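You operate a simulated robot arm through the tools that you are given. There is no shell and no other tool.

Carry out the task below with a simulated robot arm. There is one attempt and no reset: what you move stays moved.

## Task
Flow-test the converter on the stand at full air and put it on the step for its reading.
Fine: blower off before you unclamp; leave the valve at full.

The check looks at the end state, three seconds after you hand in, the way a careful person would. Anything else that was tipped, shoved, dropped, spilled or broken makes it a failure.

## Robot
A 6-joint arm with a two-finger parallel gripper, fixed in place. Base frame: the origin is on the floor under the middle of its stand, x ahead of it, y to its left, z up. Lengths are in m, angles in rad, forces in N, time in s.
With the tool pointing down near the work surface it reaches from about 0.46 to 0.88 m from the base axis. Its first joint turns from -2.007 to 2.007 rad. Payload 4.2 kg.
Tool frame: the origin (TCP) lies between the finger pads and is the grasp point; the fingertips stand 0.023 m ahead of it; z points along the fingers, y is the line along which they close. The gripper opens to 0.094 m. The fingers are 0.038 m wide and 0.01 m thick; the gripper's body (0.054 by 0.096 m) begins 0.039 m behind the TCP.
Orientation is told as [roll, pitch, yaw] about the base's x, y, z axes, in that order, counted from this pose: with the fingers straight down and closing along the base's y, the tool's x points along the base's -x, its y along +y and its z along -z.

## Interface
- The arm moves only by the tool drive_tool. Its argument "deltas" is a list that holds one entry, the list of rows, each a list of 7 numbers: the shift along the tool's x, y, z in cm, then the turn, a rotation vector about the tool's x, y, z in rad, then the opening, from 0 (shut) to 1 (fully open). In form: [[[tx, ty, tz, ax, ay, az, fingers], ...]]. A call has 1 to 20 rows; each row is the pose to reach, as a shift and turn from the pose commanded when the call began, along the tool's axes at that moment. A row lasts 0.2 s, in which the tool goes at most 0.05 m and 0.15 rad; a call with a longer step from one row to the next is refused whole, and so is a gripper value outside its range. A pose out of reach is approached as far as the arm can. The call stops where the force on the tool passes 90 N (or 10 N more than at its start, if that is more) or the arm is blocked; 0.2 s more then pass. Each finger travels about 0.108 m/s and halts on what it meets, pressing with about 32 N; the grip force reading is that of the motor and also rises with nothing between the fingers. The clock runs only during rows and for 0.2 s after the last one: add rows that repeat a pose to give the fingers time. It gives the time, the measured TCP pose, the force on the tool (base axes), the opening and the grip force at its end, in the units of the frame above (readings bear some noise), with the torque about the TCP (base axes, N m) and any sound that the robot's microphone picked up.
- Cameras (640 x 400 px; columns grow to the right, rows downward): "scene" is fixed at [0.217, -0.4937, 1.5655]; the picture's right is [-0.07, -1.00, 0.00], its down [-0.92, 0.07, -0.39] and it looks along [0.39, -0.03, -0.92] (base axes); focal length 214 px, centre (320, 200). "wrist" rides on the gripper at [0.086, 0.016, -0.075] in the tool frame; the picture's right is [-0.18, 0.98, 0.00], its down [-0.58, -0.11, -0.81] and it looks along [-0.79, -0.15, 0.59] (tool axes); focal length 243 px, centre (320, 200). There is no depth. A picture from a camera that has moved, and an enlarged one, comes with that camera's place and axes in the base frame and with its lens. The place of the scene camera against the robot may be out by one fixed shift of up to 0.012 m in any direction.
- grab_frame(camera): a new picture of that camera. The clock stands still meanwhile.
- slide_trunk(by): slides the trunk up (or, below 0, down) by that many m; the arm rides with it, the base frame stays. It gives what a move gives, with no picture.
- inspect(camera, box): a new picture of the part [left, top, right, bottom] of that camera's present view, enlarged. The clock stands still meanwhile.
- sign_off(): hands the job in; it is judged then, once.

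Places have to be worked out from the pictures, the camera data and where the tool is seen. Open the gripper and draw the arm clear of the work before you hand the job in, unless the task says otherwise.

The tools are called after "Emit:" as name(argument=value, ...) on one line, values as JSON. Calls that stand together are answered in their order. drive_tool: Moves the arm, as the interface text tells. Its arguments: {"type":"object","properties":{"deltas":{"type":"array","items":{"type":"array","items":{"type":"array","items":{"type":"number"}}}}},"required":["deltas"]} The other tools are called the same way: slide_trunk (by) moves the trunk up or down; grab_frame (camera) takes a picture; inspect (camera, box) takes an enlarged picture of a part of a camera's view; sign_off () hands the job in.

At the start:

```text
time: 0.0
tool_pos: [0.5849, -0.1471, 1.3602]
ee_rot: [-0.002, 0.001, 0.001]
force: [-0.9, 0.1, 0.1]
torque: [0.01, 0.02, -0.02]
gripper_width: 0.094
grasp_force: 0.0
trunk travel left (down, up): [-0.825, 0.165]
```

scene: 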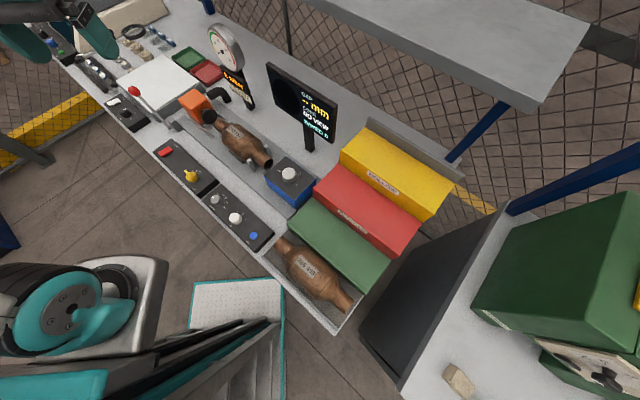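
wrist: 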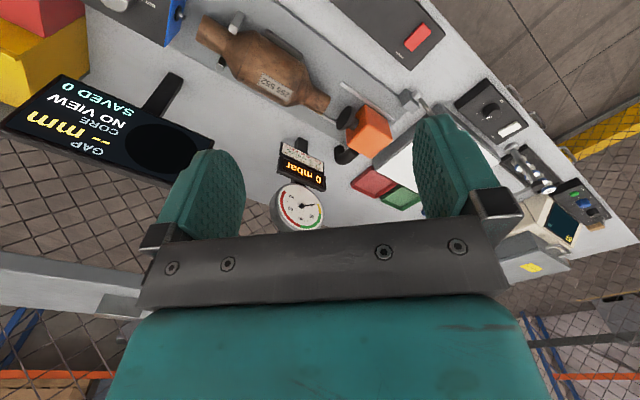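

I'll begin by looking closely at the bench from both cameras to identify the stand, the controls and the step.

Emit:
inspect(camera="scene", box=[100, 60, 300, 185])

Emit:
inspect(camera="scene", box=[140, 130, 300, 260])

Emit:
inspect(camera="wrist", box=[240, 60, 440, 240])

Emit:
inspect(camera="scene", box=[20, 0, 180, 120])

```text
3.20 times, centred on (200, 122) of scene
camera zoom: at [0.217, -0.4937, 1.5655], right [-0.07, -1.0, 0.0], down [-0.92, 0.07, -0.39], along [0.39, -0.03, -0.92], focal length 686 px, centre (704, 448)
```

zoom: 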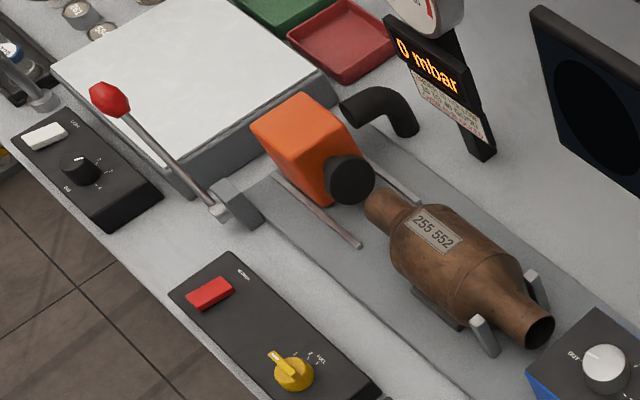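

```text
3.08 times, centred on (220, 195) of scene
camera zoom: at [0.217, -0.4937, 1.5655], right [-0.07, -1.0, 0.0], down [-0.92, 0.07, -0.39], along [0.39, -0.03, -0.92], focal length 660 px, centre (628, 215)
```

zoom: 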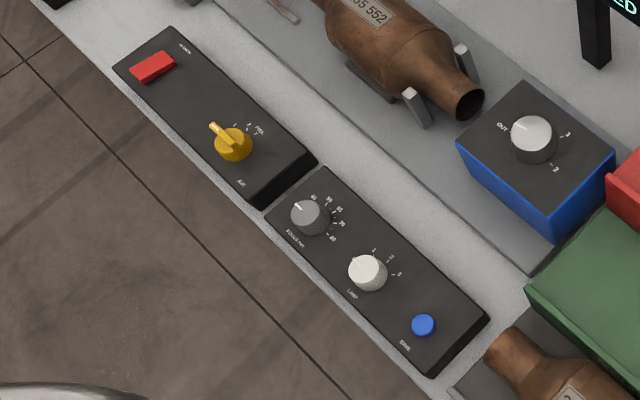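

```text
2.22 times, centred on (340, 150) of wrist
camera zoom: at [0.4977, -0.1336, 1.4335], right [0.18, 0.98, 0.0], down [0.58, -0.11, 0.81], along [0.79, -0.15, -0.59], focal length 539 px, centre (276, 311)
```

zoom: 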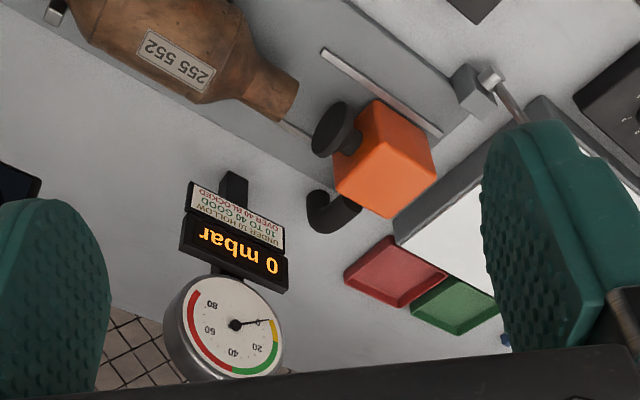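

```text
3.33 times, centred on (100, 60) of scene
camera zoom: at [0.217, -0.4937, 1.5655], right [-0.07, -1.0, 0.0], down [-0.92, 0.07, -0.39], along [0.39, -0.03, -0.92], focal length 715 px, centre (1053, 667)
```

zoom: 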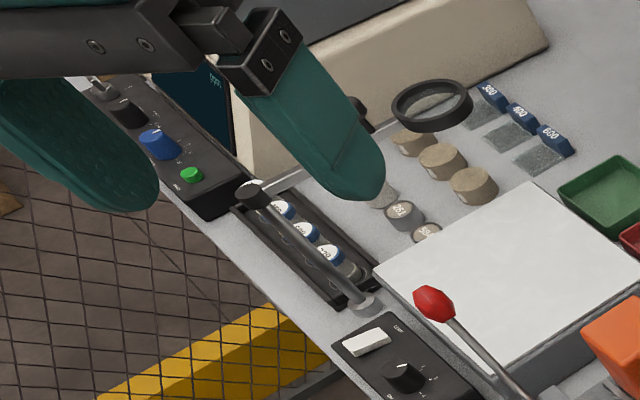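

Next I read the coloured stepped blocks' labels, the gauge and the rest of the bench.

Emit:
inspect(camera="scene", box=[320, 140, 420, 230])

Emit:
inspect(camera="scene", box=[250, 110, 460, 340])

Emit:
inspect(camera="scene", box=[200, 15, 260, 115])

Emit:
inspect(camera="wrist", box=[270, 130, 340, 190])

Emit:
inspect(camera="scene", box=[150, 140, 220, 200])

```text
4.44 times, centred on (370, 185) of scene
camera zoom: at [0.217, -0.4937, 1.5655], right [-0.07, -1.0, 0.0], down [-0.92, 0.07, -0.39], along [0.39, -0.03, -0.92], focal length 953 px, centre (98, 267)
```

zoom: 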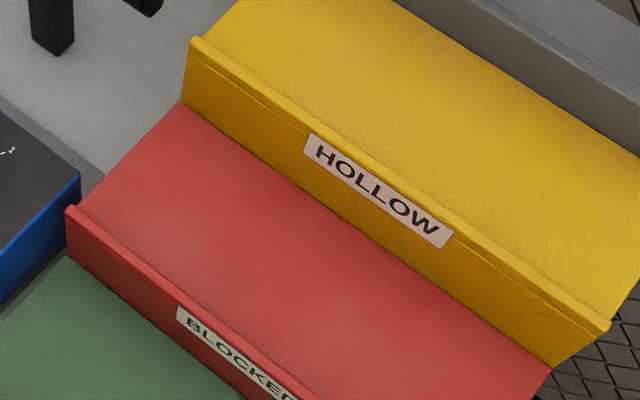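

```text
1.74 times, centred on (355, 225) of scene
camera zoom: at [0.217, -0.4937, 1.5655], right [-0.07, -1.0, 0.0], down [-0.92, 0.07, -0.39], along [0.39, -0.03, -0.92], focal length 373 px, centre (259, 156)
```

zoom: 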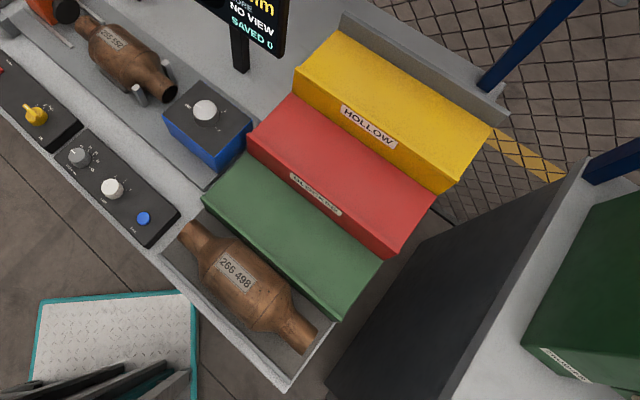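

```text
4.00 times, centred on (230, 65) of scene
camera zoom: at [0.217, -0.4937, 1.5655], right [-0.07, -1.0, 0.0], down [-0.92, 0.07, -0.39], along [0.39, -0.03, -0.92], focal length 858 px, centre (680, 740)
```

zoom: 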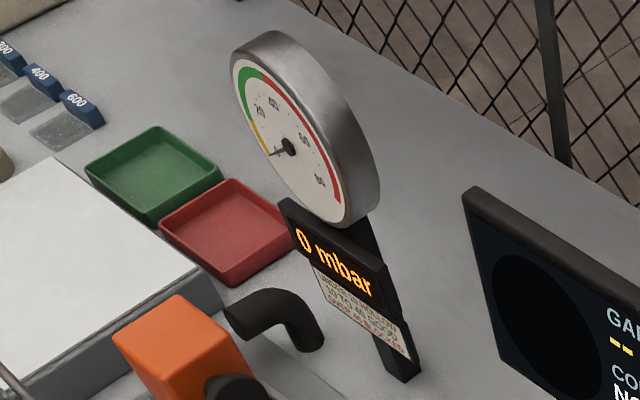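

```text
6.67 times, centred on (305, 160) of wrist
camera zoom: at [0.4977, -0.1336, 1.4335], right [0.18, 0.98, 0.0], down [0.58, -0.11, 0.81], along [0.79, -0.15, -0.59], focal length 1618 px, centre (420, 467)
```

zoom: 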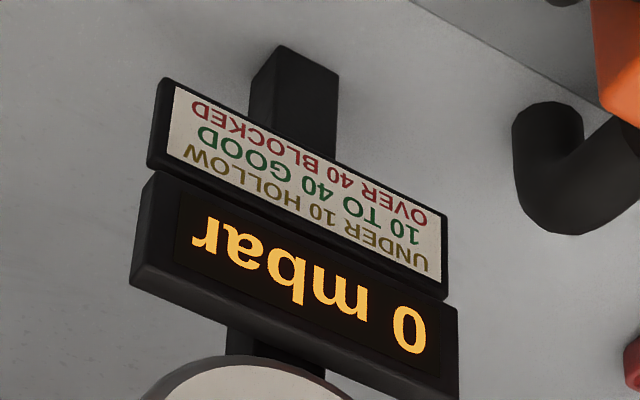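

```text
6.67 times, centred on (185, 170) of scene
camera zoom: at [0.217, -0.4937, 1.5655], right [-0.07, -1.0, 0.0], down [-0.92, 0.07, -0.39], along [0.39, -0.03, -0.92], focal length 1430 px, centre (1220, 400)
```

zoom: 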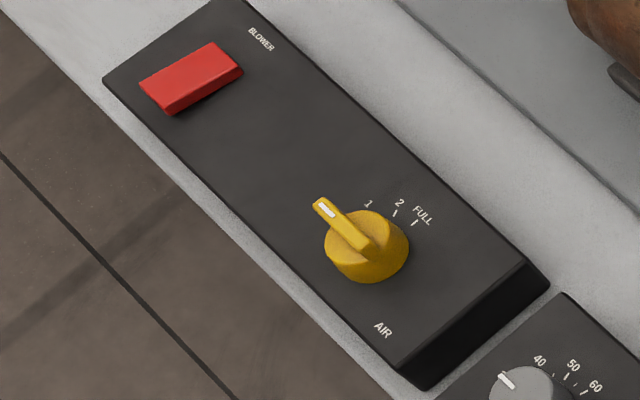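

The label on the stand's converter triangulates to about (0.71, -0.25, 1.01). The bench front edge runs diagonally at about 45° to the base, and the steps read green (GOOD?), red BLOCKED and yellow HOLLOW. I turn the tool to face the bench squarely so the wrist camera can look at the stand.

Emit:
drive_tool(deltas=[[[1, 0, 0, 0, 0, 0.13, 1], [3, 1, 0, 0, 0, 0.26, 1], [5, 2, 0, 0, 0, 0.39, 1], [7, 3, 0, 0, 0, 0.52, 1], [8, 4, 0, 0, 0, 0.65, 1], [8, 4, 0, 0, 0, 0.785, 1], [8, 4, 0, 0, 0, 0.785, 1]]])

Emit:
grab_frame(camera="wrist")

Emit:
grab_frame(camera="scene")

```text
time: 1.6
tool_pos: [0.5044, -0.1085, 1.3598]
ee_rot: [-0.003, 0.001, -0.785]
force: [0.5, -0.4, 0.5]
torque: [-0.02, 0.03, -0.01]
gripper_width: 0.0941
grasp_force: 0.1
trunk travel left (down, up): [-0.825, 0.165]
```

```text
taken
camera wrist: at [0.4545, -0.0375, 1.4338], right [0.83, 0.56, 0.0], down [0.33, -0.49, 0.81], along [0.45, -0.67, -0.59], focal length 243 px, centre (320, 200)
```

wrist: 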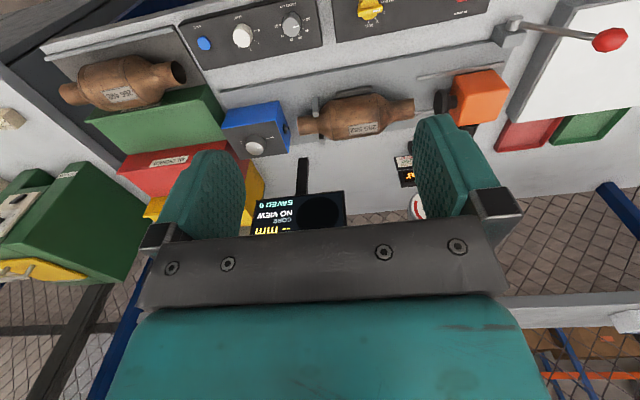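

```text
taken
```

scene: 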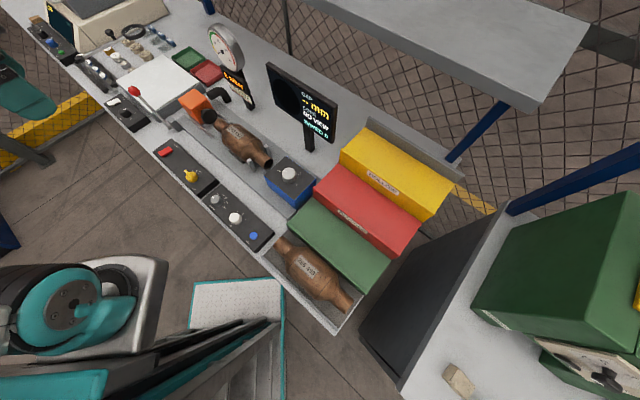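

The bench now runs roughly straight across the wrist view. I zoom in on the clamp, lever and converter to understand their shapes.

Emit:
inspect(camera="wrist", box=[290, 70, 450, 170])

Emit:
inspect(camera="wrist", box=[430, 0, 640, 130])

Emit:
inspect(camera="scene", box=[120, 80, 216, 140])

Emit:
inspect(camera="scene", box=[190, 110, 286, 170])

```text
4.00 times, centred on (370, 120) of wrist
camera zoom: at [0.4545, -0.0375, 1.4338], right [0.83, 0.56, 0.0], down [0.33, -0.49, 0.81], along [0.45, -0.67, -0.59], focal length 970 px, centre (120, 520)
```

zoom: 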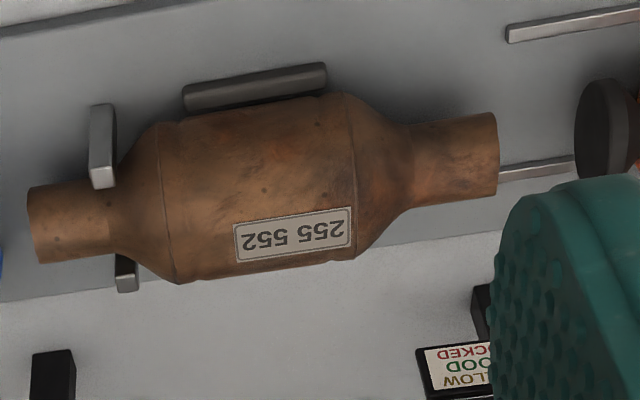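

```text
3.05 times, centred on (535, 65) of wrist
camera zoom: at [0.4545, -0.0375, 1.4338], right [0.83, 0.56, 0.0], down [0.33, -0.49, 0.81], along [0.45, -0.67, -0.59], focal length 739 px, centre (-335, 611)
```

zoom: 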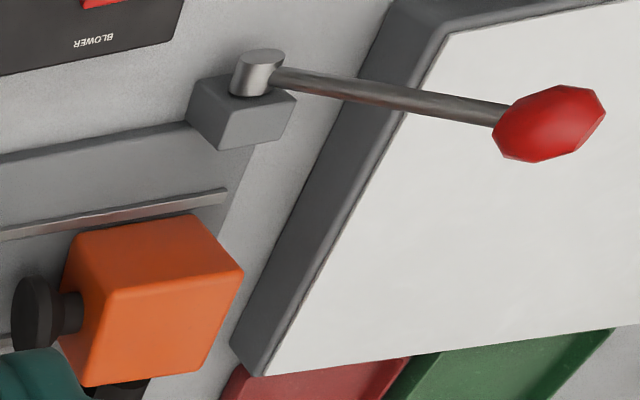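

```text
6.67 times, centred on (168, 110) of scene
camera zoom: at [0.217, -0.4937, 1.5655], right [-0.07, -1.0, 0.0], down [-0.92, 0.07, -0.39], along [0.39, -0.03, -0.92], focal length 1430 px, centre (1333, 800)
```

zoom: 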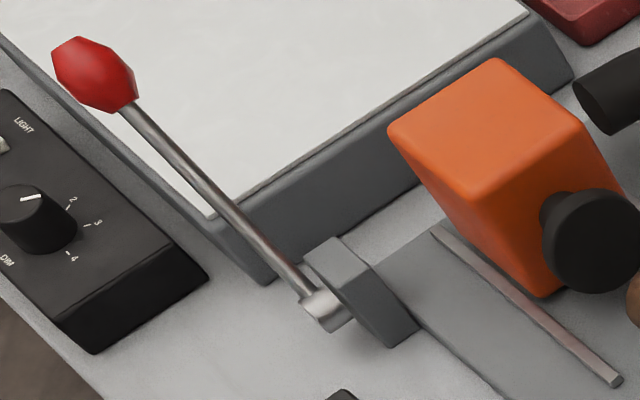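

```text
6.67 times, centred on (238, 140) of scene
camera zoom: at [0.217, -0.4937, 1.5655], right [-0.07, -1.0, 0.0], down [-0.92, 0.07, -0.39], along [0.39, -0.03, -0.92], focal length 1430 px, centre (867, 600)
```

zoom: 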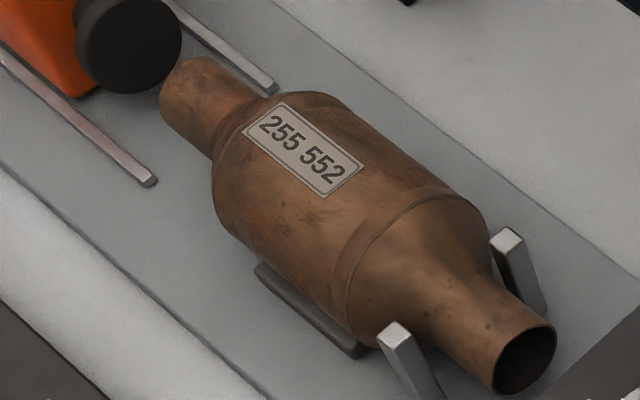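

From the two cameras I judge these positions:
- Lever ball: about (0.866, 0.073, 1.056).
- Lever pivot: (0.810, 0.020, 0.952).
- Knob: (0.597, -0.103, 0.95).
- Rocker: (0.71, 0.015, 0.93).

I go lower, in front of the bench, for a close look at the blower panel.

Emit:
drive_tool(deltas=[[[1.4, 1.6, 3.8, 0, 0, 0, 1], [2.9, 3.2, 7.6, 0, 0, 0, 1], [4.3, 4.8, 11.5, 0, 0, 0, 1], [5.8, 6.4, 15.3, 0, 0, 0, 1], [7.3, 8.0, 19.2, 0, 0, 0, 1], [8.8, 9.6, 23, 0, 0, 0, 1], [8.8, 9.6, 23, 0, 0, 0, 1]]])

Emit:
grab_frame(camera="wrist")

Emit:
grab_frame(camera="scene")

```text
time: 3.2
tool_pos: [0.51, 0.0216, 1.1289]
ee_rot: [-0.002, 0.002, -0.787]
force: [-0.3, -0.5, 0.0]
torque: [0.02, -0.04, -0.03]
gripper_width: 0.094
grasp_force: 0.1
trunk travel left (down, up): [-0.825, 0.165]
```

```text
taken
camera wrist: at [0.4595, 0.092, 1.2036], right [0.82, 0.57, 0.0], down [0.34, -0.49, 0.81], along [0.46, -0.67, -0.59], focal length 243 px, centre (320, 200)
```

wrist: 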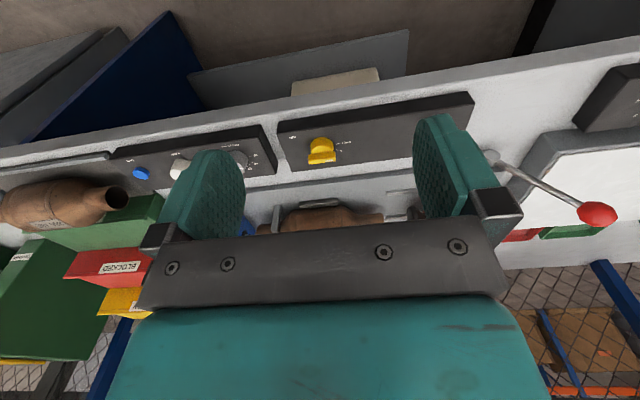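

```text
taken
```

scene: 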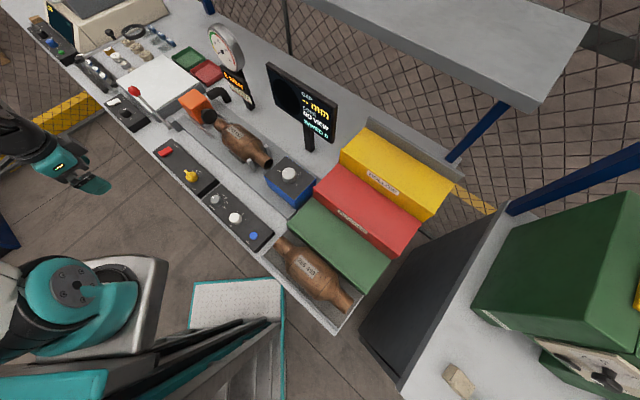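

The tool is in front of the bench and the panel is visible between the fingers. I enlarge the panel to see the rocker's state and the knob's scale.

Emit:
inspect(camera="wrist", box=[270, 90, 420, 180])

Emit:
inspect(camera="scene", box=[176, 160, 208, 180])

Emit:
inspect(camera="scene", box=[149, 140, 181, 160])

```text
4.27 times, centred on (345, 135) of wrist
camera zoom: at [0.4595, 0.092, 1.2036], right [0.82, 0.57, 0.0], down [0.34, -0.49, 0.81], along [0.46, -0.67, -0.59], focal length 1035 px, centre (213, 477)
```

zoom: 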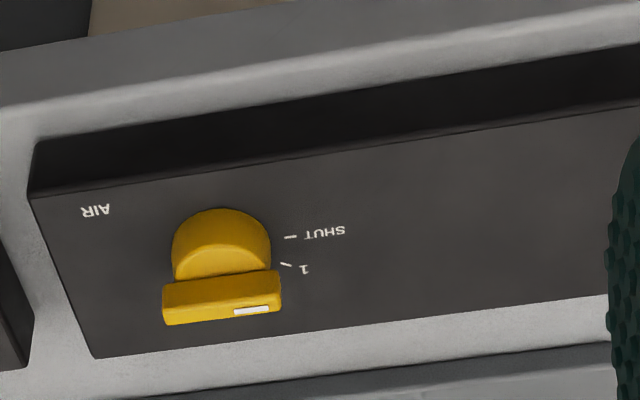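

```text
16.00 times, centred on (192, 170) of scene
camera zoom: at [0.217, -0.4937, 1.5655], right [-0.07, -1.0, 0.0], down [-0.92, 0.07, -0.39], along [0.39, -0.03, -0.92], focal length 3432 px, centre (2368, 680)
```

zoom: 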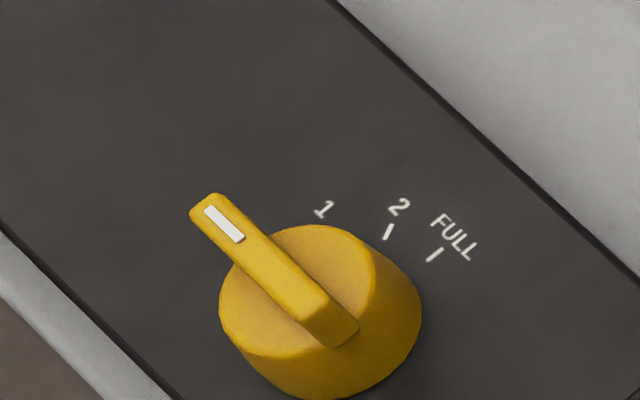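

```text
16.00 times, centred on (165, 150) of scene
camera zoom: at [0.217, -0.4937, 1.5655], right [-0.07, -1.0, 0.0], down [-0.92, 0.07, -0.39], along [0.39, -0.03, -0.92], focal length 3432 px, centre (2800, 1000)
```

zoom: 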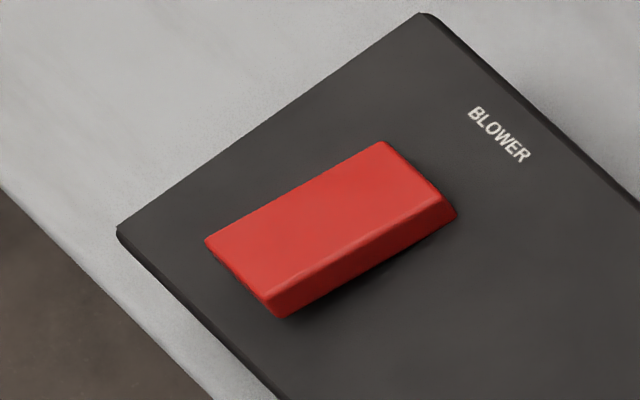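

The knob pointer stands at SHUT, toward +l (bench left). The panel top is at z≈0.936, the knob bar's centre is about a=0.489, l=0.350 with its top at z≈0.967, and FULL is about 90° clockwise. I shift 15 cm left to see the rocker and lever.

Emit:
drive_tool(deltas=[[[0, 4, 0, 0, 0, 0, 1], [0, 8, 0, 0, 0, 0, 1], [0, 12, 0, 0, 0, 0, 1], [0, 15, 0, 0, 0, 0, 1], [0, 15, 0, 0, 0, 0, 1]]])

Emit:
grab_frame(camera="wrist")

Emit:
inspect(camera="wrist", box=[280, 80, 420, 180])

Emit:
inspect(camera="wrist", box=[400, 80, 640, 230])

```text
time: 4.4
tool_pos: [0.6181, 0.1281, 1.1298]
ee_rot: [-0.003, -0.001, -0.786]
force: [0.8, -0.4, -0.5]
torque: [-0.02, -0.01, 0.0]
gripper_width: 0.094
grasp_force: 0.1
trunk travel left (down, up): [-0.825, 0.165]
```

```text
taken
camera wrist: at [0.5663, 0.1988, 1.2032], right [0.82, 0.57, 0.0], down [0.34, -0.49, 0.81], along [0.46, -0.67, -0.59], focal length 243 px, centre (320, 200)
```

wrist: 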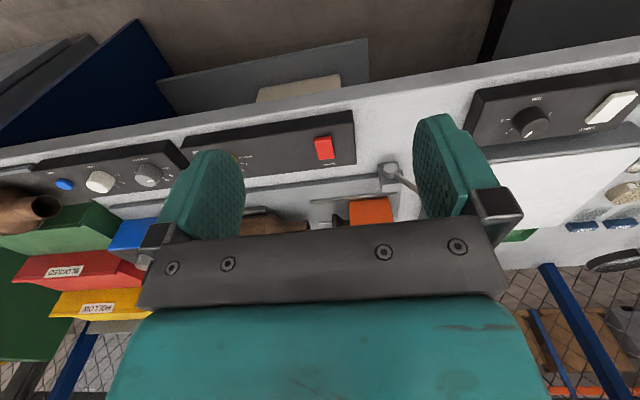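

```text
4.00 times, centred on (350, 130) of wrist
camera zoom: at [0.5663, 0.1988, 1.2032], right [0.82, 0.57, 0.0], down [0.34, -0.49, 0.81], along [0.46, -0.67, -0.59], focal length 970 px, centre (200, 480)
```

zoom: 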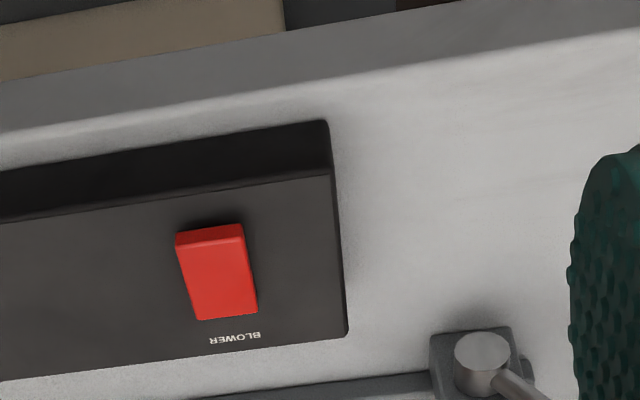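

```text
2.67 times, centred on (520, 155) of wrist
camera zoom: at [0.5663, 0.1988, 1.2032], right [0.82, 0.57, 0.0], down [0.34, -0.49, 0.81], along [0.46, -0.67, -0.59], focal length 647 px, centre (-213, 320)
```

zoom: 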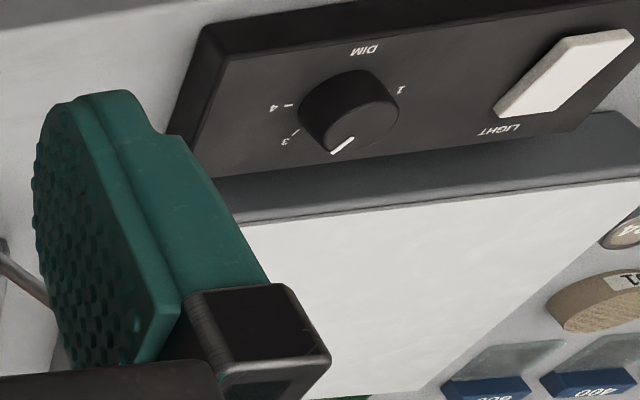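

The rocker's front end is raised (z≈0.950) and its back end is lower (0.944), so I'll press the front half. Its centre is at about a≈0.488, l≈0.506. I move further left so the lever ball and pivot sit near the picture's middle for a good fix.

Emit:
drive_tool(deltas=[[[0, 4, 0, 0, 0, 0, 1], [0, 8, 0, 0, 0, 0, 1], [0, 12, 0, 0, 0, 0, 1], [0, 14, 0, 0, 0, 0, 1], [0, 14, 0, 0, 0, 0, 1]]])

Emit:
grab_frame(camera="wrist")

Emit:
inspect(camera="wrist", box=[200, 100, 440, 250])

```text
time: 5.6
tool_pos: [0.7149, 0.227, 1.1285]
ee_rot: [-0.002, 0.001, -0.783]
force: [0.1, 0.7, -0.2]
torque: [0.0, 0.01, -0.01]
gripper_width: 0.094
grasp_force: 0.0
trunk travel left (down, up): [-0.825, 0.165]
```

```text
taken
camera wrist: at [0.6648, 0.2969, 1.203], right [0.82, 0.57, 0.0], down [0.34, -0.49, 0.81], along [0.46, -0.67, -0.59], focal length 243 px, centre (320, 200)
```

wrist: 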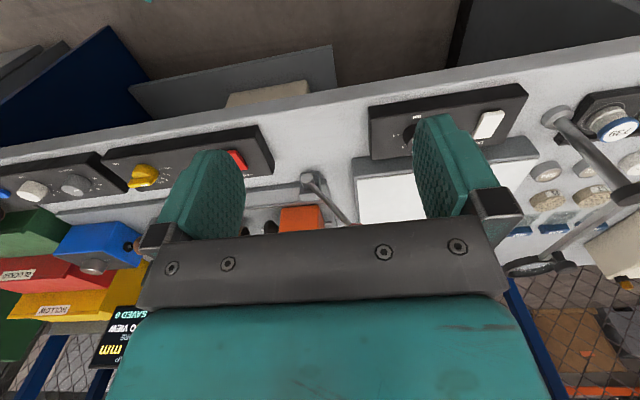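

```text
2.67 times, centred on (320, 175) of wrist
camera zoom: at [0.6648, 0.2969, 1.203], right [0.82, 0.57, 0.0], down [0.34, -0.49, 0.81], along [0.46, -0.67, -0.59], focal length 647 px, centre (320, 267)
```

zoom: 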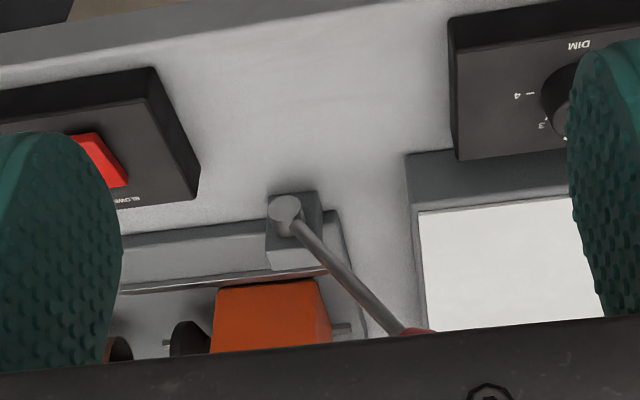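

The ball is hidden behind the palm here. The wrist-only fix of the pivot boss is now about (0.828, 0.024, 0.928), so the scene camera seems to be off by about 1 cm in y. I rise 12 cm to get the ball in view.

Emit:
drive_tool(deltas=[[[0, 0, -4, 0, 0, 0, 1], [0, 0, -8, 0, 0, 0, 1], [0, 0, -12, 0, 0, 0, 1], [0, 0, -12, 0, 0, 0, 1]]])

Emit:
grab_frame(camera="wrist")

Emit:
inspect(camera="wrist", box=[240, 90, 432, 210])

```text
time: 6.6
tool_pos: [0.7171, 0.2266, 1.2481]
ee_rot: [-0.001, -0.001, -0.783]
force: [-0.9, -0.2, 0.1]
torque: [-0.01, 0.01, 0.01]
gripper_width: 0.0943
grasp_force: 0.1
trunk travel left (down, up): [-0.825, 0.165]
```

```text
taken
camera wrist: at [0.6661, 0.2975, 1.3229], right [0.82, 0.57, 0.0], down [0.34, -0.49, 0.81], along [0.46, -0.67, -0.59], focal length 243 px, centre (320, 200)
```

wrist: 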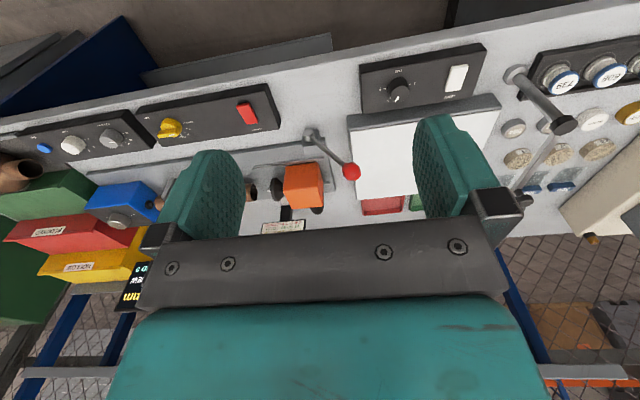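

```text
3.33 times, centred on (336, 150) of wrist
camera zoom: at [0.6661, 0.2975, 1.3229], right [0.82, 0.57, 0.0], down [0.34, -0.49, 0.81], along [0.46, -0.67, -0.59], focal length 809 px, centre (267, 367)
```

zoom: 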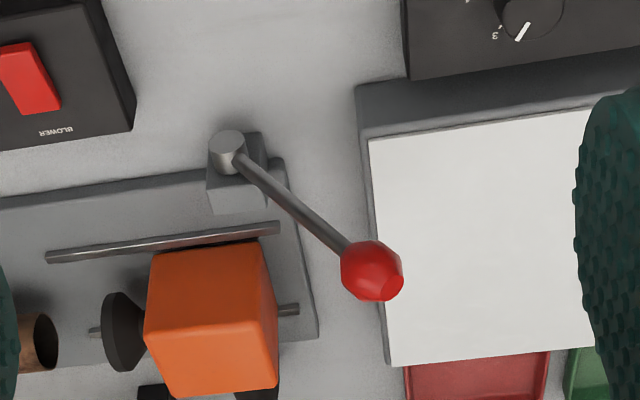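

The ball fix is consistent across three wrist views: (0.882, 0.078, 1.041), which is a=0.569, l=0.679. The pivot is at a=0.567, l=0.601, z=0.929, so the lever is 0.136 m long and leans 35° left. I move above the ball, keeping high, with the fingers ready to straddle it along l.

Emit:
drive_tool(deltas=[[[-4.2, 0, 0, 0, 0, 0, 1], [-8.4, 0, 0, 0, 0, 0, 1], [-12.6, 0.1, 0, 0, 0, 0, 1], [-16.8, 0.1, 2, 0, 0, 0, 1], [-21, 0.1, 4, 0, 0, 0, 1], [-21, 0.1, 8, 0, 0, 0, 1], [-21, 0.1, 8, 0, 0, 0, 1]]])

Emit:
grab_frame(camera="wrist")

Emit:
inspect(camera="scene", box=[90, 50, 218, 130])

```text
time: 8.2
tool_pos: [0.8592, 0.0795, 1.1664]
ee_rot: [-0.003, 0.0, -0.785]
force: [-0.2, 0.2, 0.2]
torque: [-0.01, 0.05, 0.0]
gripper_width: 0.0939
grasp_force: 0.1
out of reach, approached as far as the arm can: row 5, 6, 7
trunk travel left (down, up): [-0.825, 0.165]
```

```text
taken
camera wrist: at [0.808, 0.1496, 1.2417], right [0.82, 0.57, 0.0], down [0.34, -0.49, 0.81], along [0.46, -0.67, -0.59], focal length 243 px, centre (320, 200)
```

wrist: 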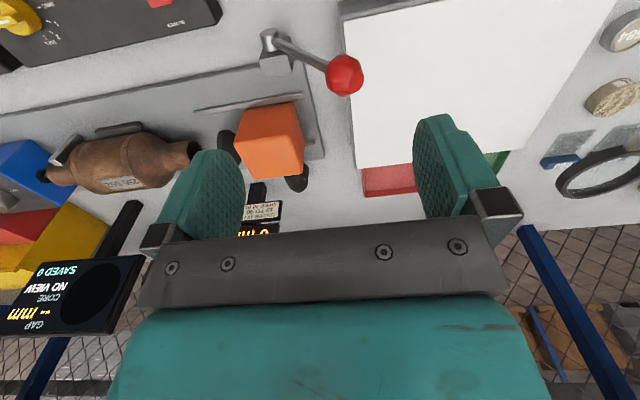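

```text
5.00 times, centred on (154, 90) of scene
camera zoom: at [0.217, -0.4937, 1.5655], right [-0.07, -1.0, 0.0], down [-0.92, 0.07, -0.39], along [0.39, -0.03, -0.92], focal length 1072 px, centre (1150, 750)
```

zoom: 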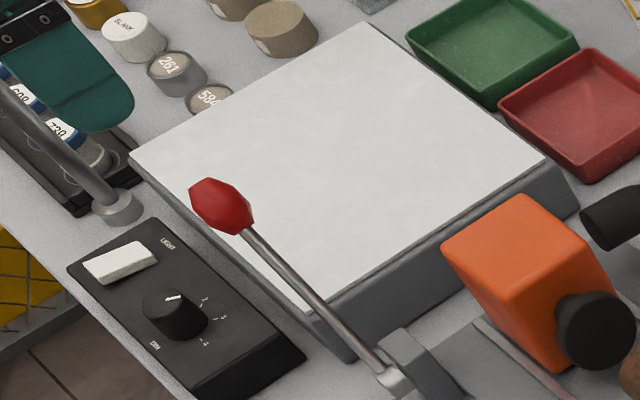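

The arm runs out of reach at radius 0.863 at this height. Reach should grow lower down, so I shift slightly right and descend 5 cm, still clear above the ball, to check.

Emit:
drive_tool(deltas=[[[0, -0.8, 2, 0, 0, 0, 1], [0, -0.8, 5, 0, 0, 0, 1], [0, -0.8, 5, 0, 0, 0, 1]]])

```text
time: 9.0
tool_pos: [0.8523, 0.073, 1.1179]
ee_rot: [-0.001, 0.001, -0.785]
force: [0.4, -0.3, 0.1]
torque: [0.01, 0.01, 0.01]
gripper_width: 0.094
grasp_force: 0.0
trunk travel left (down, up): [-0.825, 0.165]
```

No complaint now, and the commanded pose is evidently the clamped one. I'm at a=0.551, l=0.654. I push 1 cm further ahead and 2 cm lower.

Emit:
drive_tool(deltas=[[[-1, 0.3, 1, 0, 0, 0, 1], [-1, 0.3, 2, 0, 0, 0, 1], [-1, 0.3, 2, 0, 0, 0, 1]]])

Emit:
grab_frame(camera="wrist")

```text
time: 9.8
tool_pos: [0.8623, 0.0681, 1.0979]
ee_rot: [-0.002, 0.0, -0.784]
force: [0.3, 0.2, 0.0]
torque: [-0.02, -0.01, -0.01]
gripper_width: 0.0944
grasp_force: 0.1
trunk travel left (down, up): [-0.825, 0.165]
```

```text
taken
camera wrist: at [0.8121, 0.1388, 1.1718], right [0.82, 0.57, 0.0], down [0.34, -0.49, 0.81], along [0.46, -0.67, -0.59], focal length 243 px, centre (320, 200)
```

wrist: 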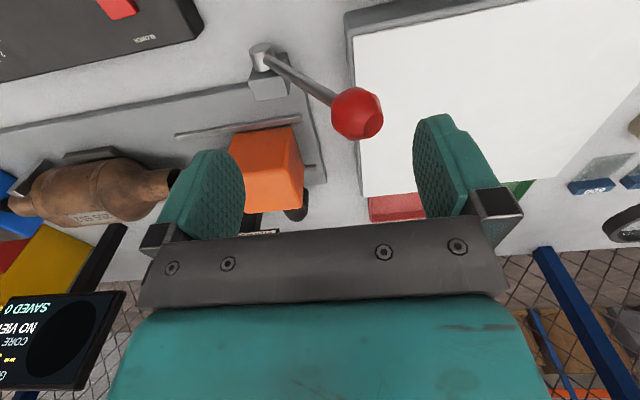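

All readings agree, with the ball at (0.881, 0.078, 1.041). The fingers will pass 1 cm left of it and 4 cm right of it. I descend 5 cm so they straddle the ball, then narrow the opening to about 6 cm.

Emit:
drive_tool(deltas=[[[0, 0, 2, 0, 0, 0, 1], [0, 0, 4, 0, 0, 0, 1], [0, 0, 5, 0, 0, 0, 1], [0, 0.8, 5, 0, 0, 0, 0.64], [0, 0.8, 5, 0, 0, 0, 0.64]]])

Emit:
grab_frame(camera="wrist")

Emit:
inspect(camera="scene", box=[90, 50, 218, 130])

```text
time: 11.0
tool_pos: [0.8677, 0.072, 1.0474]
ee_rot: [0.001, 0.004, -0.783]
force: [0.6, 1.2, 0.6]
torque: [0.02, -0.02, 0.01]
gripper_width: 0.0609
grasp_force: 0.5
trunk travel left (down, up): [-0.825, 0.165]
```

```text
taken
camera wrist: at [0.8174, 0.1429, 1.1226], right [0.82, 0.57, 0.0], down [0.34, -0.49, 0.8], along [0.45, -0.66, -0.6], focal length 243 px, centre (320, 200)
```

wrist: 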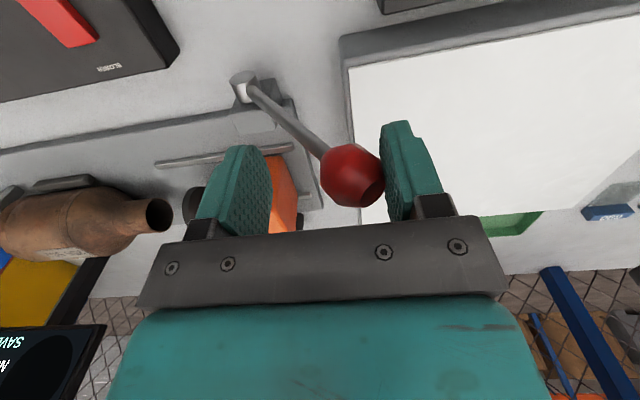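

```text
5.00 times, centred on (154, 90) of scene
camera zoom: at [0.217, -0.4937, 1.5655], right [-0.07, -1.0, 0.0], down [-0.92, 0.07, -0.39], along [0.39, -0.03, -0.92], focal length 1072 px, centre (1150, 750)
```

zoom: 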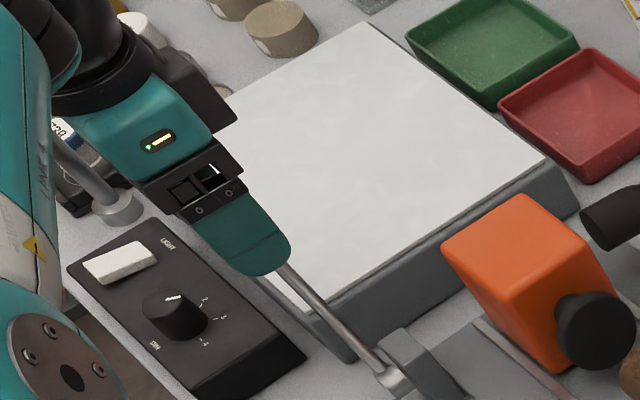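

The left finger now just touches the ball. I start swinging the lever right along its arc (pivot l=0.601, z=0.929, R=0.136), first about 20°, to see how it responds.

Emit:
drive_tool(deltas=[[[0, -1.0, -0.6, 0, 0, 0, 0.64], [0, -2.0, -1.15, 0, 0, 0, 0.64], [0, -3.1, -1.6, 0, 0, 0, 0.64], [0, -4.25, -2.0, 0, 0, 0, 0.64], [0, -4.25, -2.0, 0, 0, 0, 0.64]]])

Emit:
grab_frame(camera="wrist")

Emit:
inspect(camera="scene", box=[120, 60, 248, 140])

```text
time: 12.2
tool_pos: [0.8377, 0.0433, 1.0694]
ee_rot: [-0.005, -0.001, -0.784]
force: [0.6, -0.5, -0.6]
torque: [0.0, 0.0, -0.01]
gripper_width: 0.0603
grasp_force: 0.1
trunk travel left (down, up): [-0.825, 0.165]
```

```text
taken
camera wrist: at [0.7879, 0.114, 1.1422], right [0.83, 0.56, 0.0], down [0.34, -0.49, 0.81], along [0.45, -0.67, -0.59], focal length 243 px, centre (320, 200)
```

wrist: 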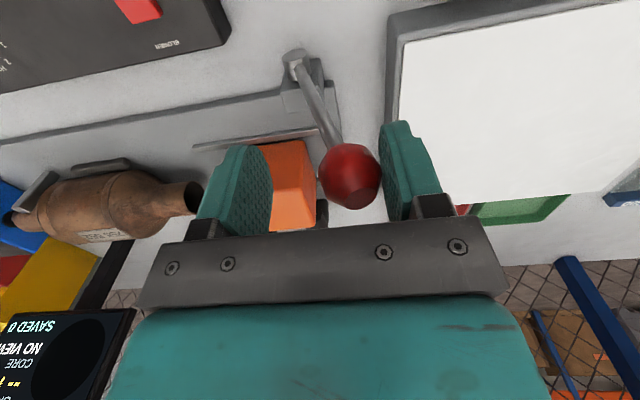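

```text
5.00 times, centred on (184, 100) of scene
camera zoom: at [0.217, -0.4937, 1.5655], right [-0.07, -1.0, 0.0], down [-0.92, 0.07, -0.39], along [0.39, -0.03, -0.92], focal length 1072 px, centre (1000, 700)
```

zoom: 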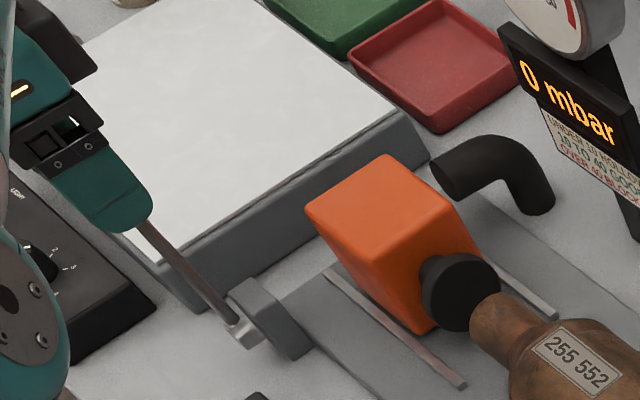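

The lever follows freely and the orange head is sliding toward the inlet. I keep following the arc to about +10°.

Emit:
drive_tool(deltas=[[[0, -1.2, -0.25, 0, 0, 0, 0.64], [0, -2.35, -0.4, 0, 0, 0, 0.64], [0, -3.5, -0.45, 0, 0, 0, 0.64], [0, -4.7, -0.4, 0, 0, 0, 0.64], [0, -5.85, -0.25, 0, 0, 0, 0.64], [0, -5.85, -0.25, 0, 0, 0, 0.64]]])

Emit:
grab_frame(camera="wrist")

Emit:
inspect(camera="scene", box=[120, 60, 248, 140])

```text
time: 13.6
tool_pos: [0.8183, 0.0089, 1.0713]
ee_rot: [-0.002, 0.002, -0.786]
force: [0.0, -0.1, -1.0]
torque: [-0.01, -0.01, 0.02]
gripper_width: 0.06
grasp_force: 0.0
out of reach, approached as far as the arm can: row 3, 4, 5, 6
trunk travel left (down, up): [-0.825, 0.165]
```

```text
taken
camera wrist: at [0.7679, 0.0804, 1.145], right [0.82, 0.57, 0.0], down [0.34, -0.49, 0.81], along [0.46, -0.67, -0.59], focal length 243 px, centre (320, 200)
```

wrist: 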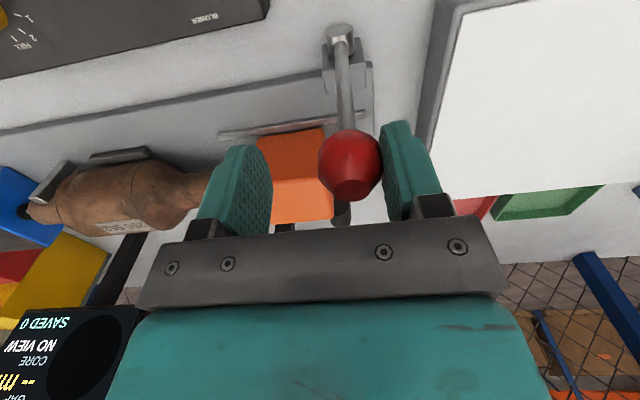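

```text
5.00 times, centred on (184, 100) of scene
camera zoom: at [0.217, -0.4937, 1.5655], right [-0.07, -1.0, 0.0], down [-0.92, 0.07, -0.39], along [0.39, -0.03, -0.92], focal length 1072 px, centre (1000, 700)
```

zoom: 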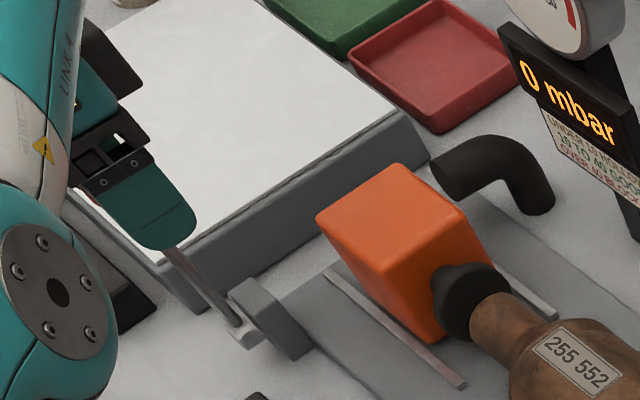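

At mid-swing the drive reports out of reach although the radius is only 0.82, and the tool drifted about 1 cm ahead. Force is near zero, the lever is about vertical and the cup has met the inlet. I test a small correction back and to the right.

Emit:
drive_tool(deltas=[[[0.5, -0.3, 0, 0, 0, 0, 0.64], [1.0, -0.8, 0.1, 0, 0, 0, 0.64], [1.0, -0.8, 0.1, 0, 0, 0, 0.64]]])

```text
time: 14.4
tool_pos: [0.8171, 0.0137, 1.069]
ee_rot: [-0.002, 0.0, -0.785]
force: [-0.5, 0.2, 0.3]
torque: [0.03, -0.01, -0.03]
gripper_width: 0.0603
grasp_force: 0.1
out of reach, approached as far as the arm can: row 1, 2, 3
trunk travel left (down, up): [-0.825, 0.165]
```

The arm seems unable to draw in, perhaps because the elbow flipped when I hit full stretch. I look at the arm's posture in the scene view.

Emit:
grab_frame(camera="scene")

Emit:
inspect(camera="scene", box=[0, 60, 200, 400])

```text
taken
```

scene: 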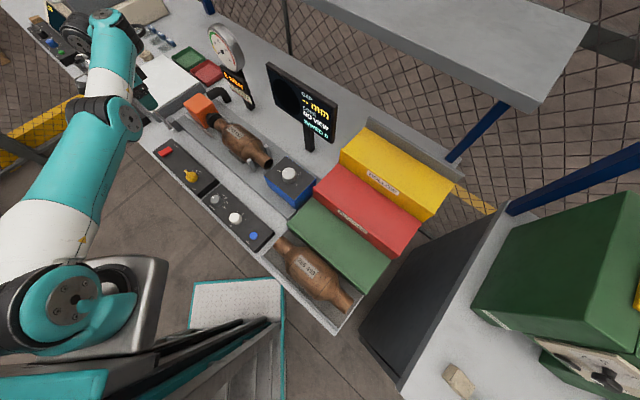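

```text
1.18 times, centred on (100, 230) of scene
camera zoom: at [0.217, -0.4937, 1.5655], right [-0.07, -1.0, 0.0], down [-0.92, 0.07, -0.39], along [0.39, -0.03, -0.92], focal length 252 px, centre (579, 165)
```

zoom: 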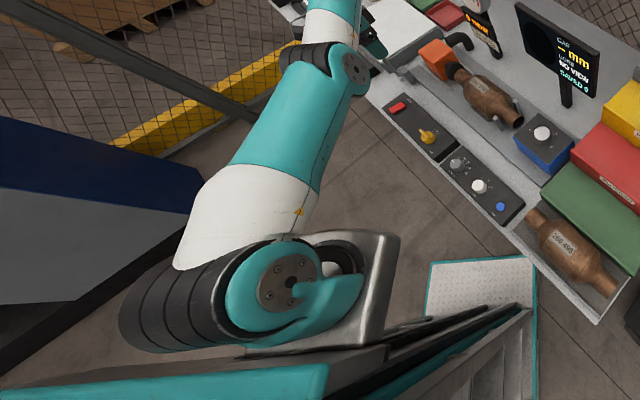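

The clamp is part-way closed. I suspect a flipped elbow branch, so I lift straight up off the ball first and then test whether the arm can retract.

Emit:
drive_tool(deltas=[[[0, 0, -2, 0, 0, 0, 0.64], [0, 0, -5, 0, 0, 0, 0.64], [0, 0, -8, 0, 0, 0, 0.64], [0, 0, -10, 0, 0, 0, 0.64], [0, 0, -10, 0, 0, 0, 0.64]]])

Emit:
grab_frame(camera="scene")

Emit:
grab_frame(camera="wrist")

```text
time: 15.6
tool_pos: [0.8167, 0.0124, 1.1697]
ee_rot: [-0.002, 0.001, -0.784]
force: [-0.5, -0.2, 0.0]
torque: [0.04, -0.01, -0.02]
gripper_width: 0.0601
grasp_force: 0.0
trunk travel left (down, up): [-0.825, 0.165]
```

```text
taken
```

scene: 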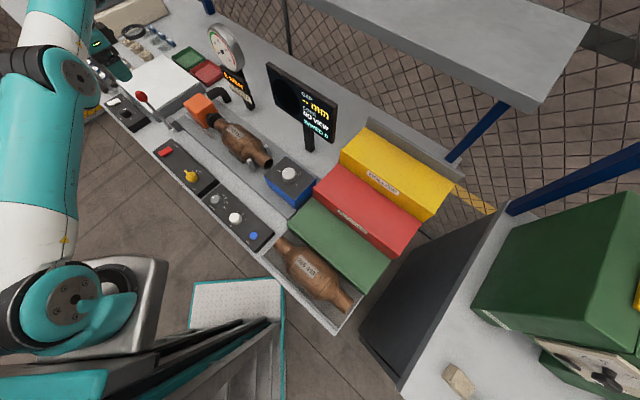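

```text
taken
camera wrist: at [0.7667, 0.0846, 1.244], right [0.82, 0.57, 0.0], down [0.34, -0.49, 0.81], along [0.46, -0.67, -0.59], focal length 243 px, centre (320, 200)
```

wrist: 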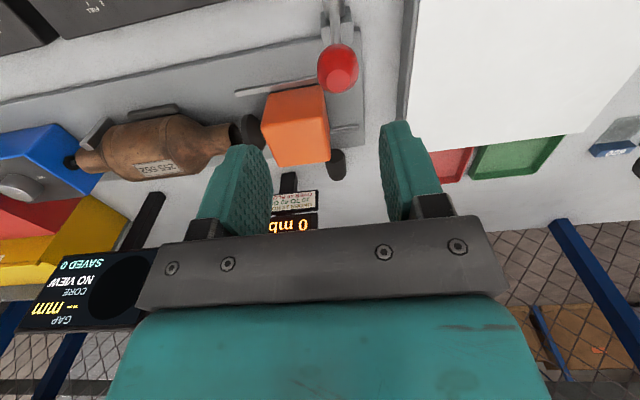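

The elbow looks up, which is the normal branch, and the lever stands about vertical by itself. I test moving right at this safe height to see whether the limit persists.

Emit:
drive_tool(deltas=[[[0, -2, 0, 0, 0, 0, 0.64], [0, -4, 0, 0, 0, 0, 0.64], [0, -6, 0, 0, 0, 0, 0.64], [0, -6, 0, 0, 0, 0, 0.64]]])

```text
time: 16.6
tool_pos: [0.8128, -0.0208, 1.1783]
ee_rot: [-0.005, -0.002, -0.782]
force: [-0.5, 0.9, 0.4]
torque: [0.03, 0.01, 0.0]
gripper_width: 0.0601
grasp_force: 0.1
out of reach, approached as far as the arm can: row 1, 2, 3, 4
trunk travel left (down, up): [-0.825, 0.165]
```

The x coordinate barely moves, so the radius seems stuck near 0.813. I test a longer, purely radial retraction at this height, with free space all around.

Emit:
drive_tool(deltas=[[[2, -2, 0, 0, 0, 0, 0.64], [4.5, -4.5, 0, 0, 0, 0, 0.64], [7, -7, 0, 0, 0, 0, 0.64], [9.5, -9.5, 0, 0, 0, 0, 0.64], [12, -12, 0, 0, 0, 0, 0.64], [12, -12, 0, 0, 0, 0, 0.64]]])

Emit:
grab_frame(camera="scene")

```text
time: 18.0
tool_pos: [0.8001, -0.0076, 1.2097]
ee_rot: [-0.004, 0.0, -0.783]
force: [0.0, -0.7, 0.2]
torque: [0.01, -0.01, 0.0]
gripper_width: 0.06
grasp_force: 0.1
out of reach, approached as far as the arm can: row 1, 2, 3, 4, 5, 6
trunk travel left (down, up): [-0.825, 0.165]
```

```text
taken
```

scene: 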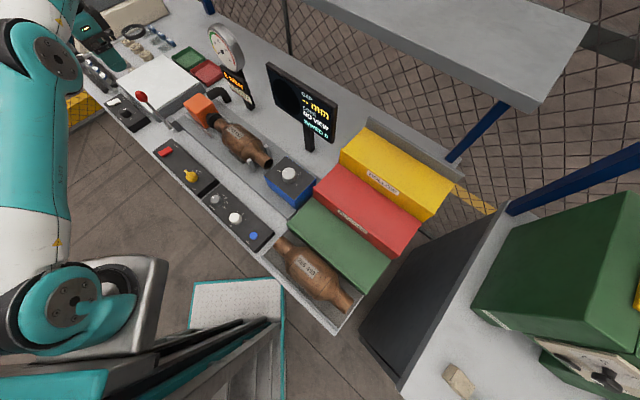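

The forearm's pitch looks frozen at a joint limit, which fits a flipped elbow branch. I stretch outward to full extension and move the tool downward a little while it is straight, so the forearm folds back the normal way.

Emit:
drive_tool(deltas=[[[-2.5, 2.5, 0, 0, 0, 0, 0.64], [-5, 5, 0, 0, 0, 0, 0.64], [-7.5, 7.5, 0, 0, 0, 0, 0.64], [-7.5, 7.5, 1.5, 0, 0, 0, 0.64], [-7.5, 7.5, 3, 0, 0, 0, 0.64], [-7.5, 7.5, 3, 0, 0, 0, 0.64]]])

```text
time: 19.4
tool_pos: [0.8724, -0.0132, 1.1879]
ee_rot: [-0.004, 0.0, -0.783]
force: [-0.3, -0.5, -0.3]
torque: [0.01, 0.0, 0.02]
gripper_width: 0.0602
grasp_force: 0.1
out of reach, approached as far as the arm can: row 2, 3, 4, 5, 6
trunk travel left (down, up): [-0.825, 0.165]
```

The arm is fully stretched at radius 0.8725. Now I retract radially in small rows to see which way the elbow folds.

Emit:
drive_tool(deltas=[[[0.7, -0.7, 0.3, 0, 0, 0, 0.64], [1.5, -1.5, 0.5, 0, 0, 0, 0.64], [3, -3, 0.5, 0, 0, 0, 0.64], [5, -5, 0.5, 0, 0, 0, 0.64], [7, -7, 0.5, 0, 0, 0, 0.64], [7, -7, 0.5, 0, 0, 0, 0.64]]])

Emit:
grab_frame(camera="scene")

```text
time: 20.8
tool_pos: [0.7754, -0.0131, 1.183]
ee_rot: [-0.004, -0.001, -0.784]
force: [0.1, 0.9, 0.4]
torque: [-0.03, 0.0, -0.02]
gripper_width: 0.0603
grasp_force: 0.0
trunk travel left (down, up): [-0.825, 0.165]
```

```text
taken
```

scene: 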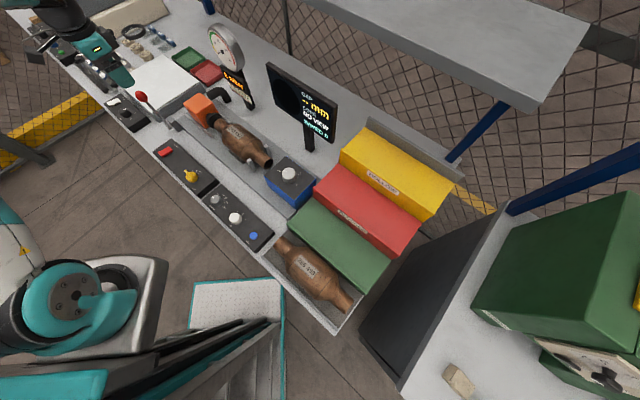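

The arm is back in the normal branch, having retracted to radius 0.775 without complaint. I'll stay off the outer limit from now on. The lever stands at about +1° (ball at l≈0.599, z≈1.065). I go back above it with the gripper open and check before straddling.

Emit:
drive_tool(deltas=[[[-0.2, 2.3, 1, 0, 0, 0, 1], [-0.5, 4.6, 3, 0, 0, 0, 1], [-0.5, 4.6, 5.3, 0, 0, 0, 1], [-0.5, 4.6, 5.3, 0, 0, 0, 1]]])

Emit:
grab_frame(camera="wrist")

```text
time: 21.8
tool_pos: [0.812, 0.0153, 1.1299]
ee_rot: [-0.002, -0.001, -0.784]
force: [0.0, 0.0, 0.3]
torque: [-0.03, 0.0, 0.0]
gripper_width: 0.094
grasp_force: 0.1
trunk travel left (down, up): [-0.825, 0.165]
```

```text
taken
camera wrist: at [0.7614, 0.0869, 1.2032], right [0.82, 0.57, 0.0], down [0.34, -0.49, 0.81], along [0.46, -0.67, -0.59], focal length 243 px, centre (320, 200)
```

wrist: 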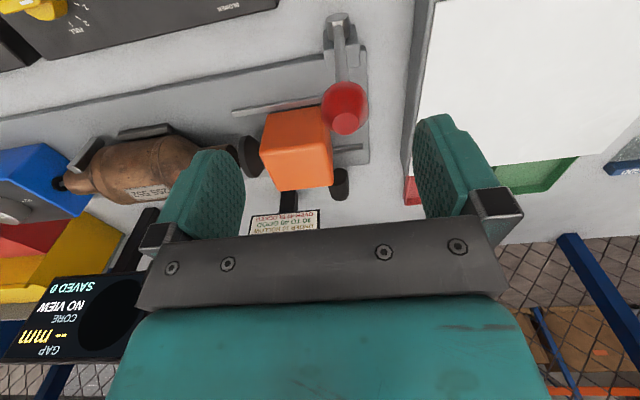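

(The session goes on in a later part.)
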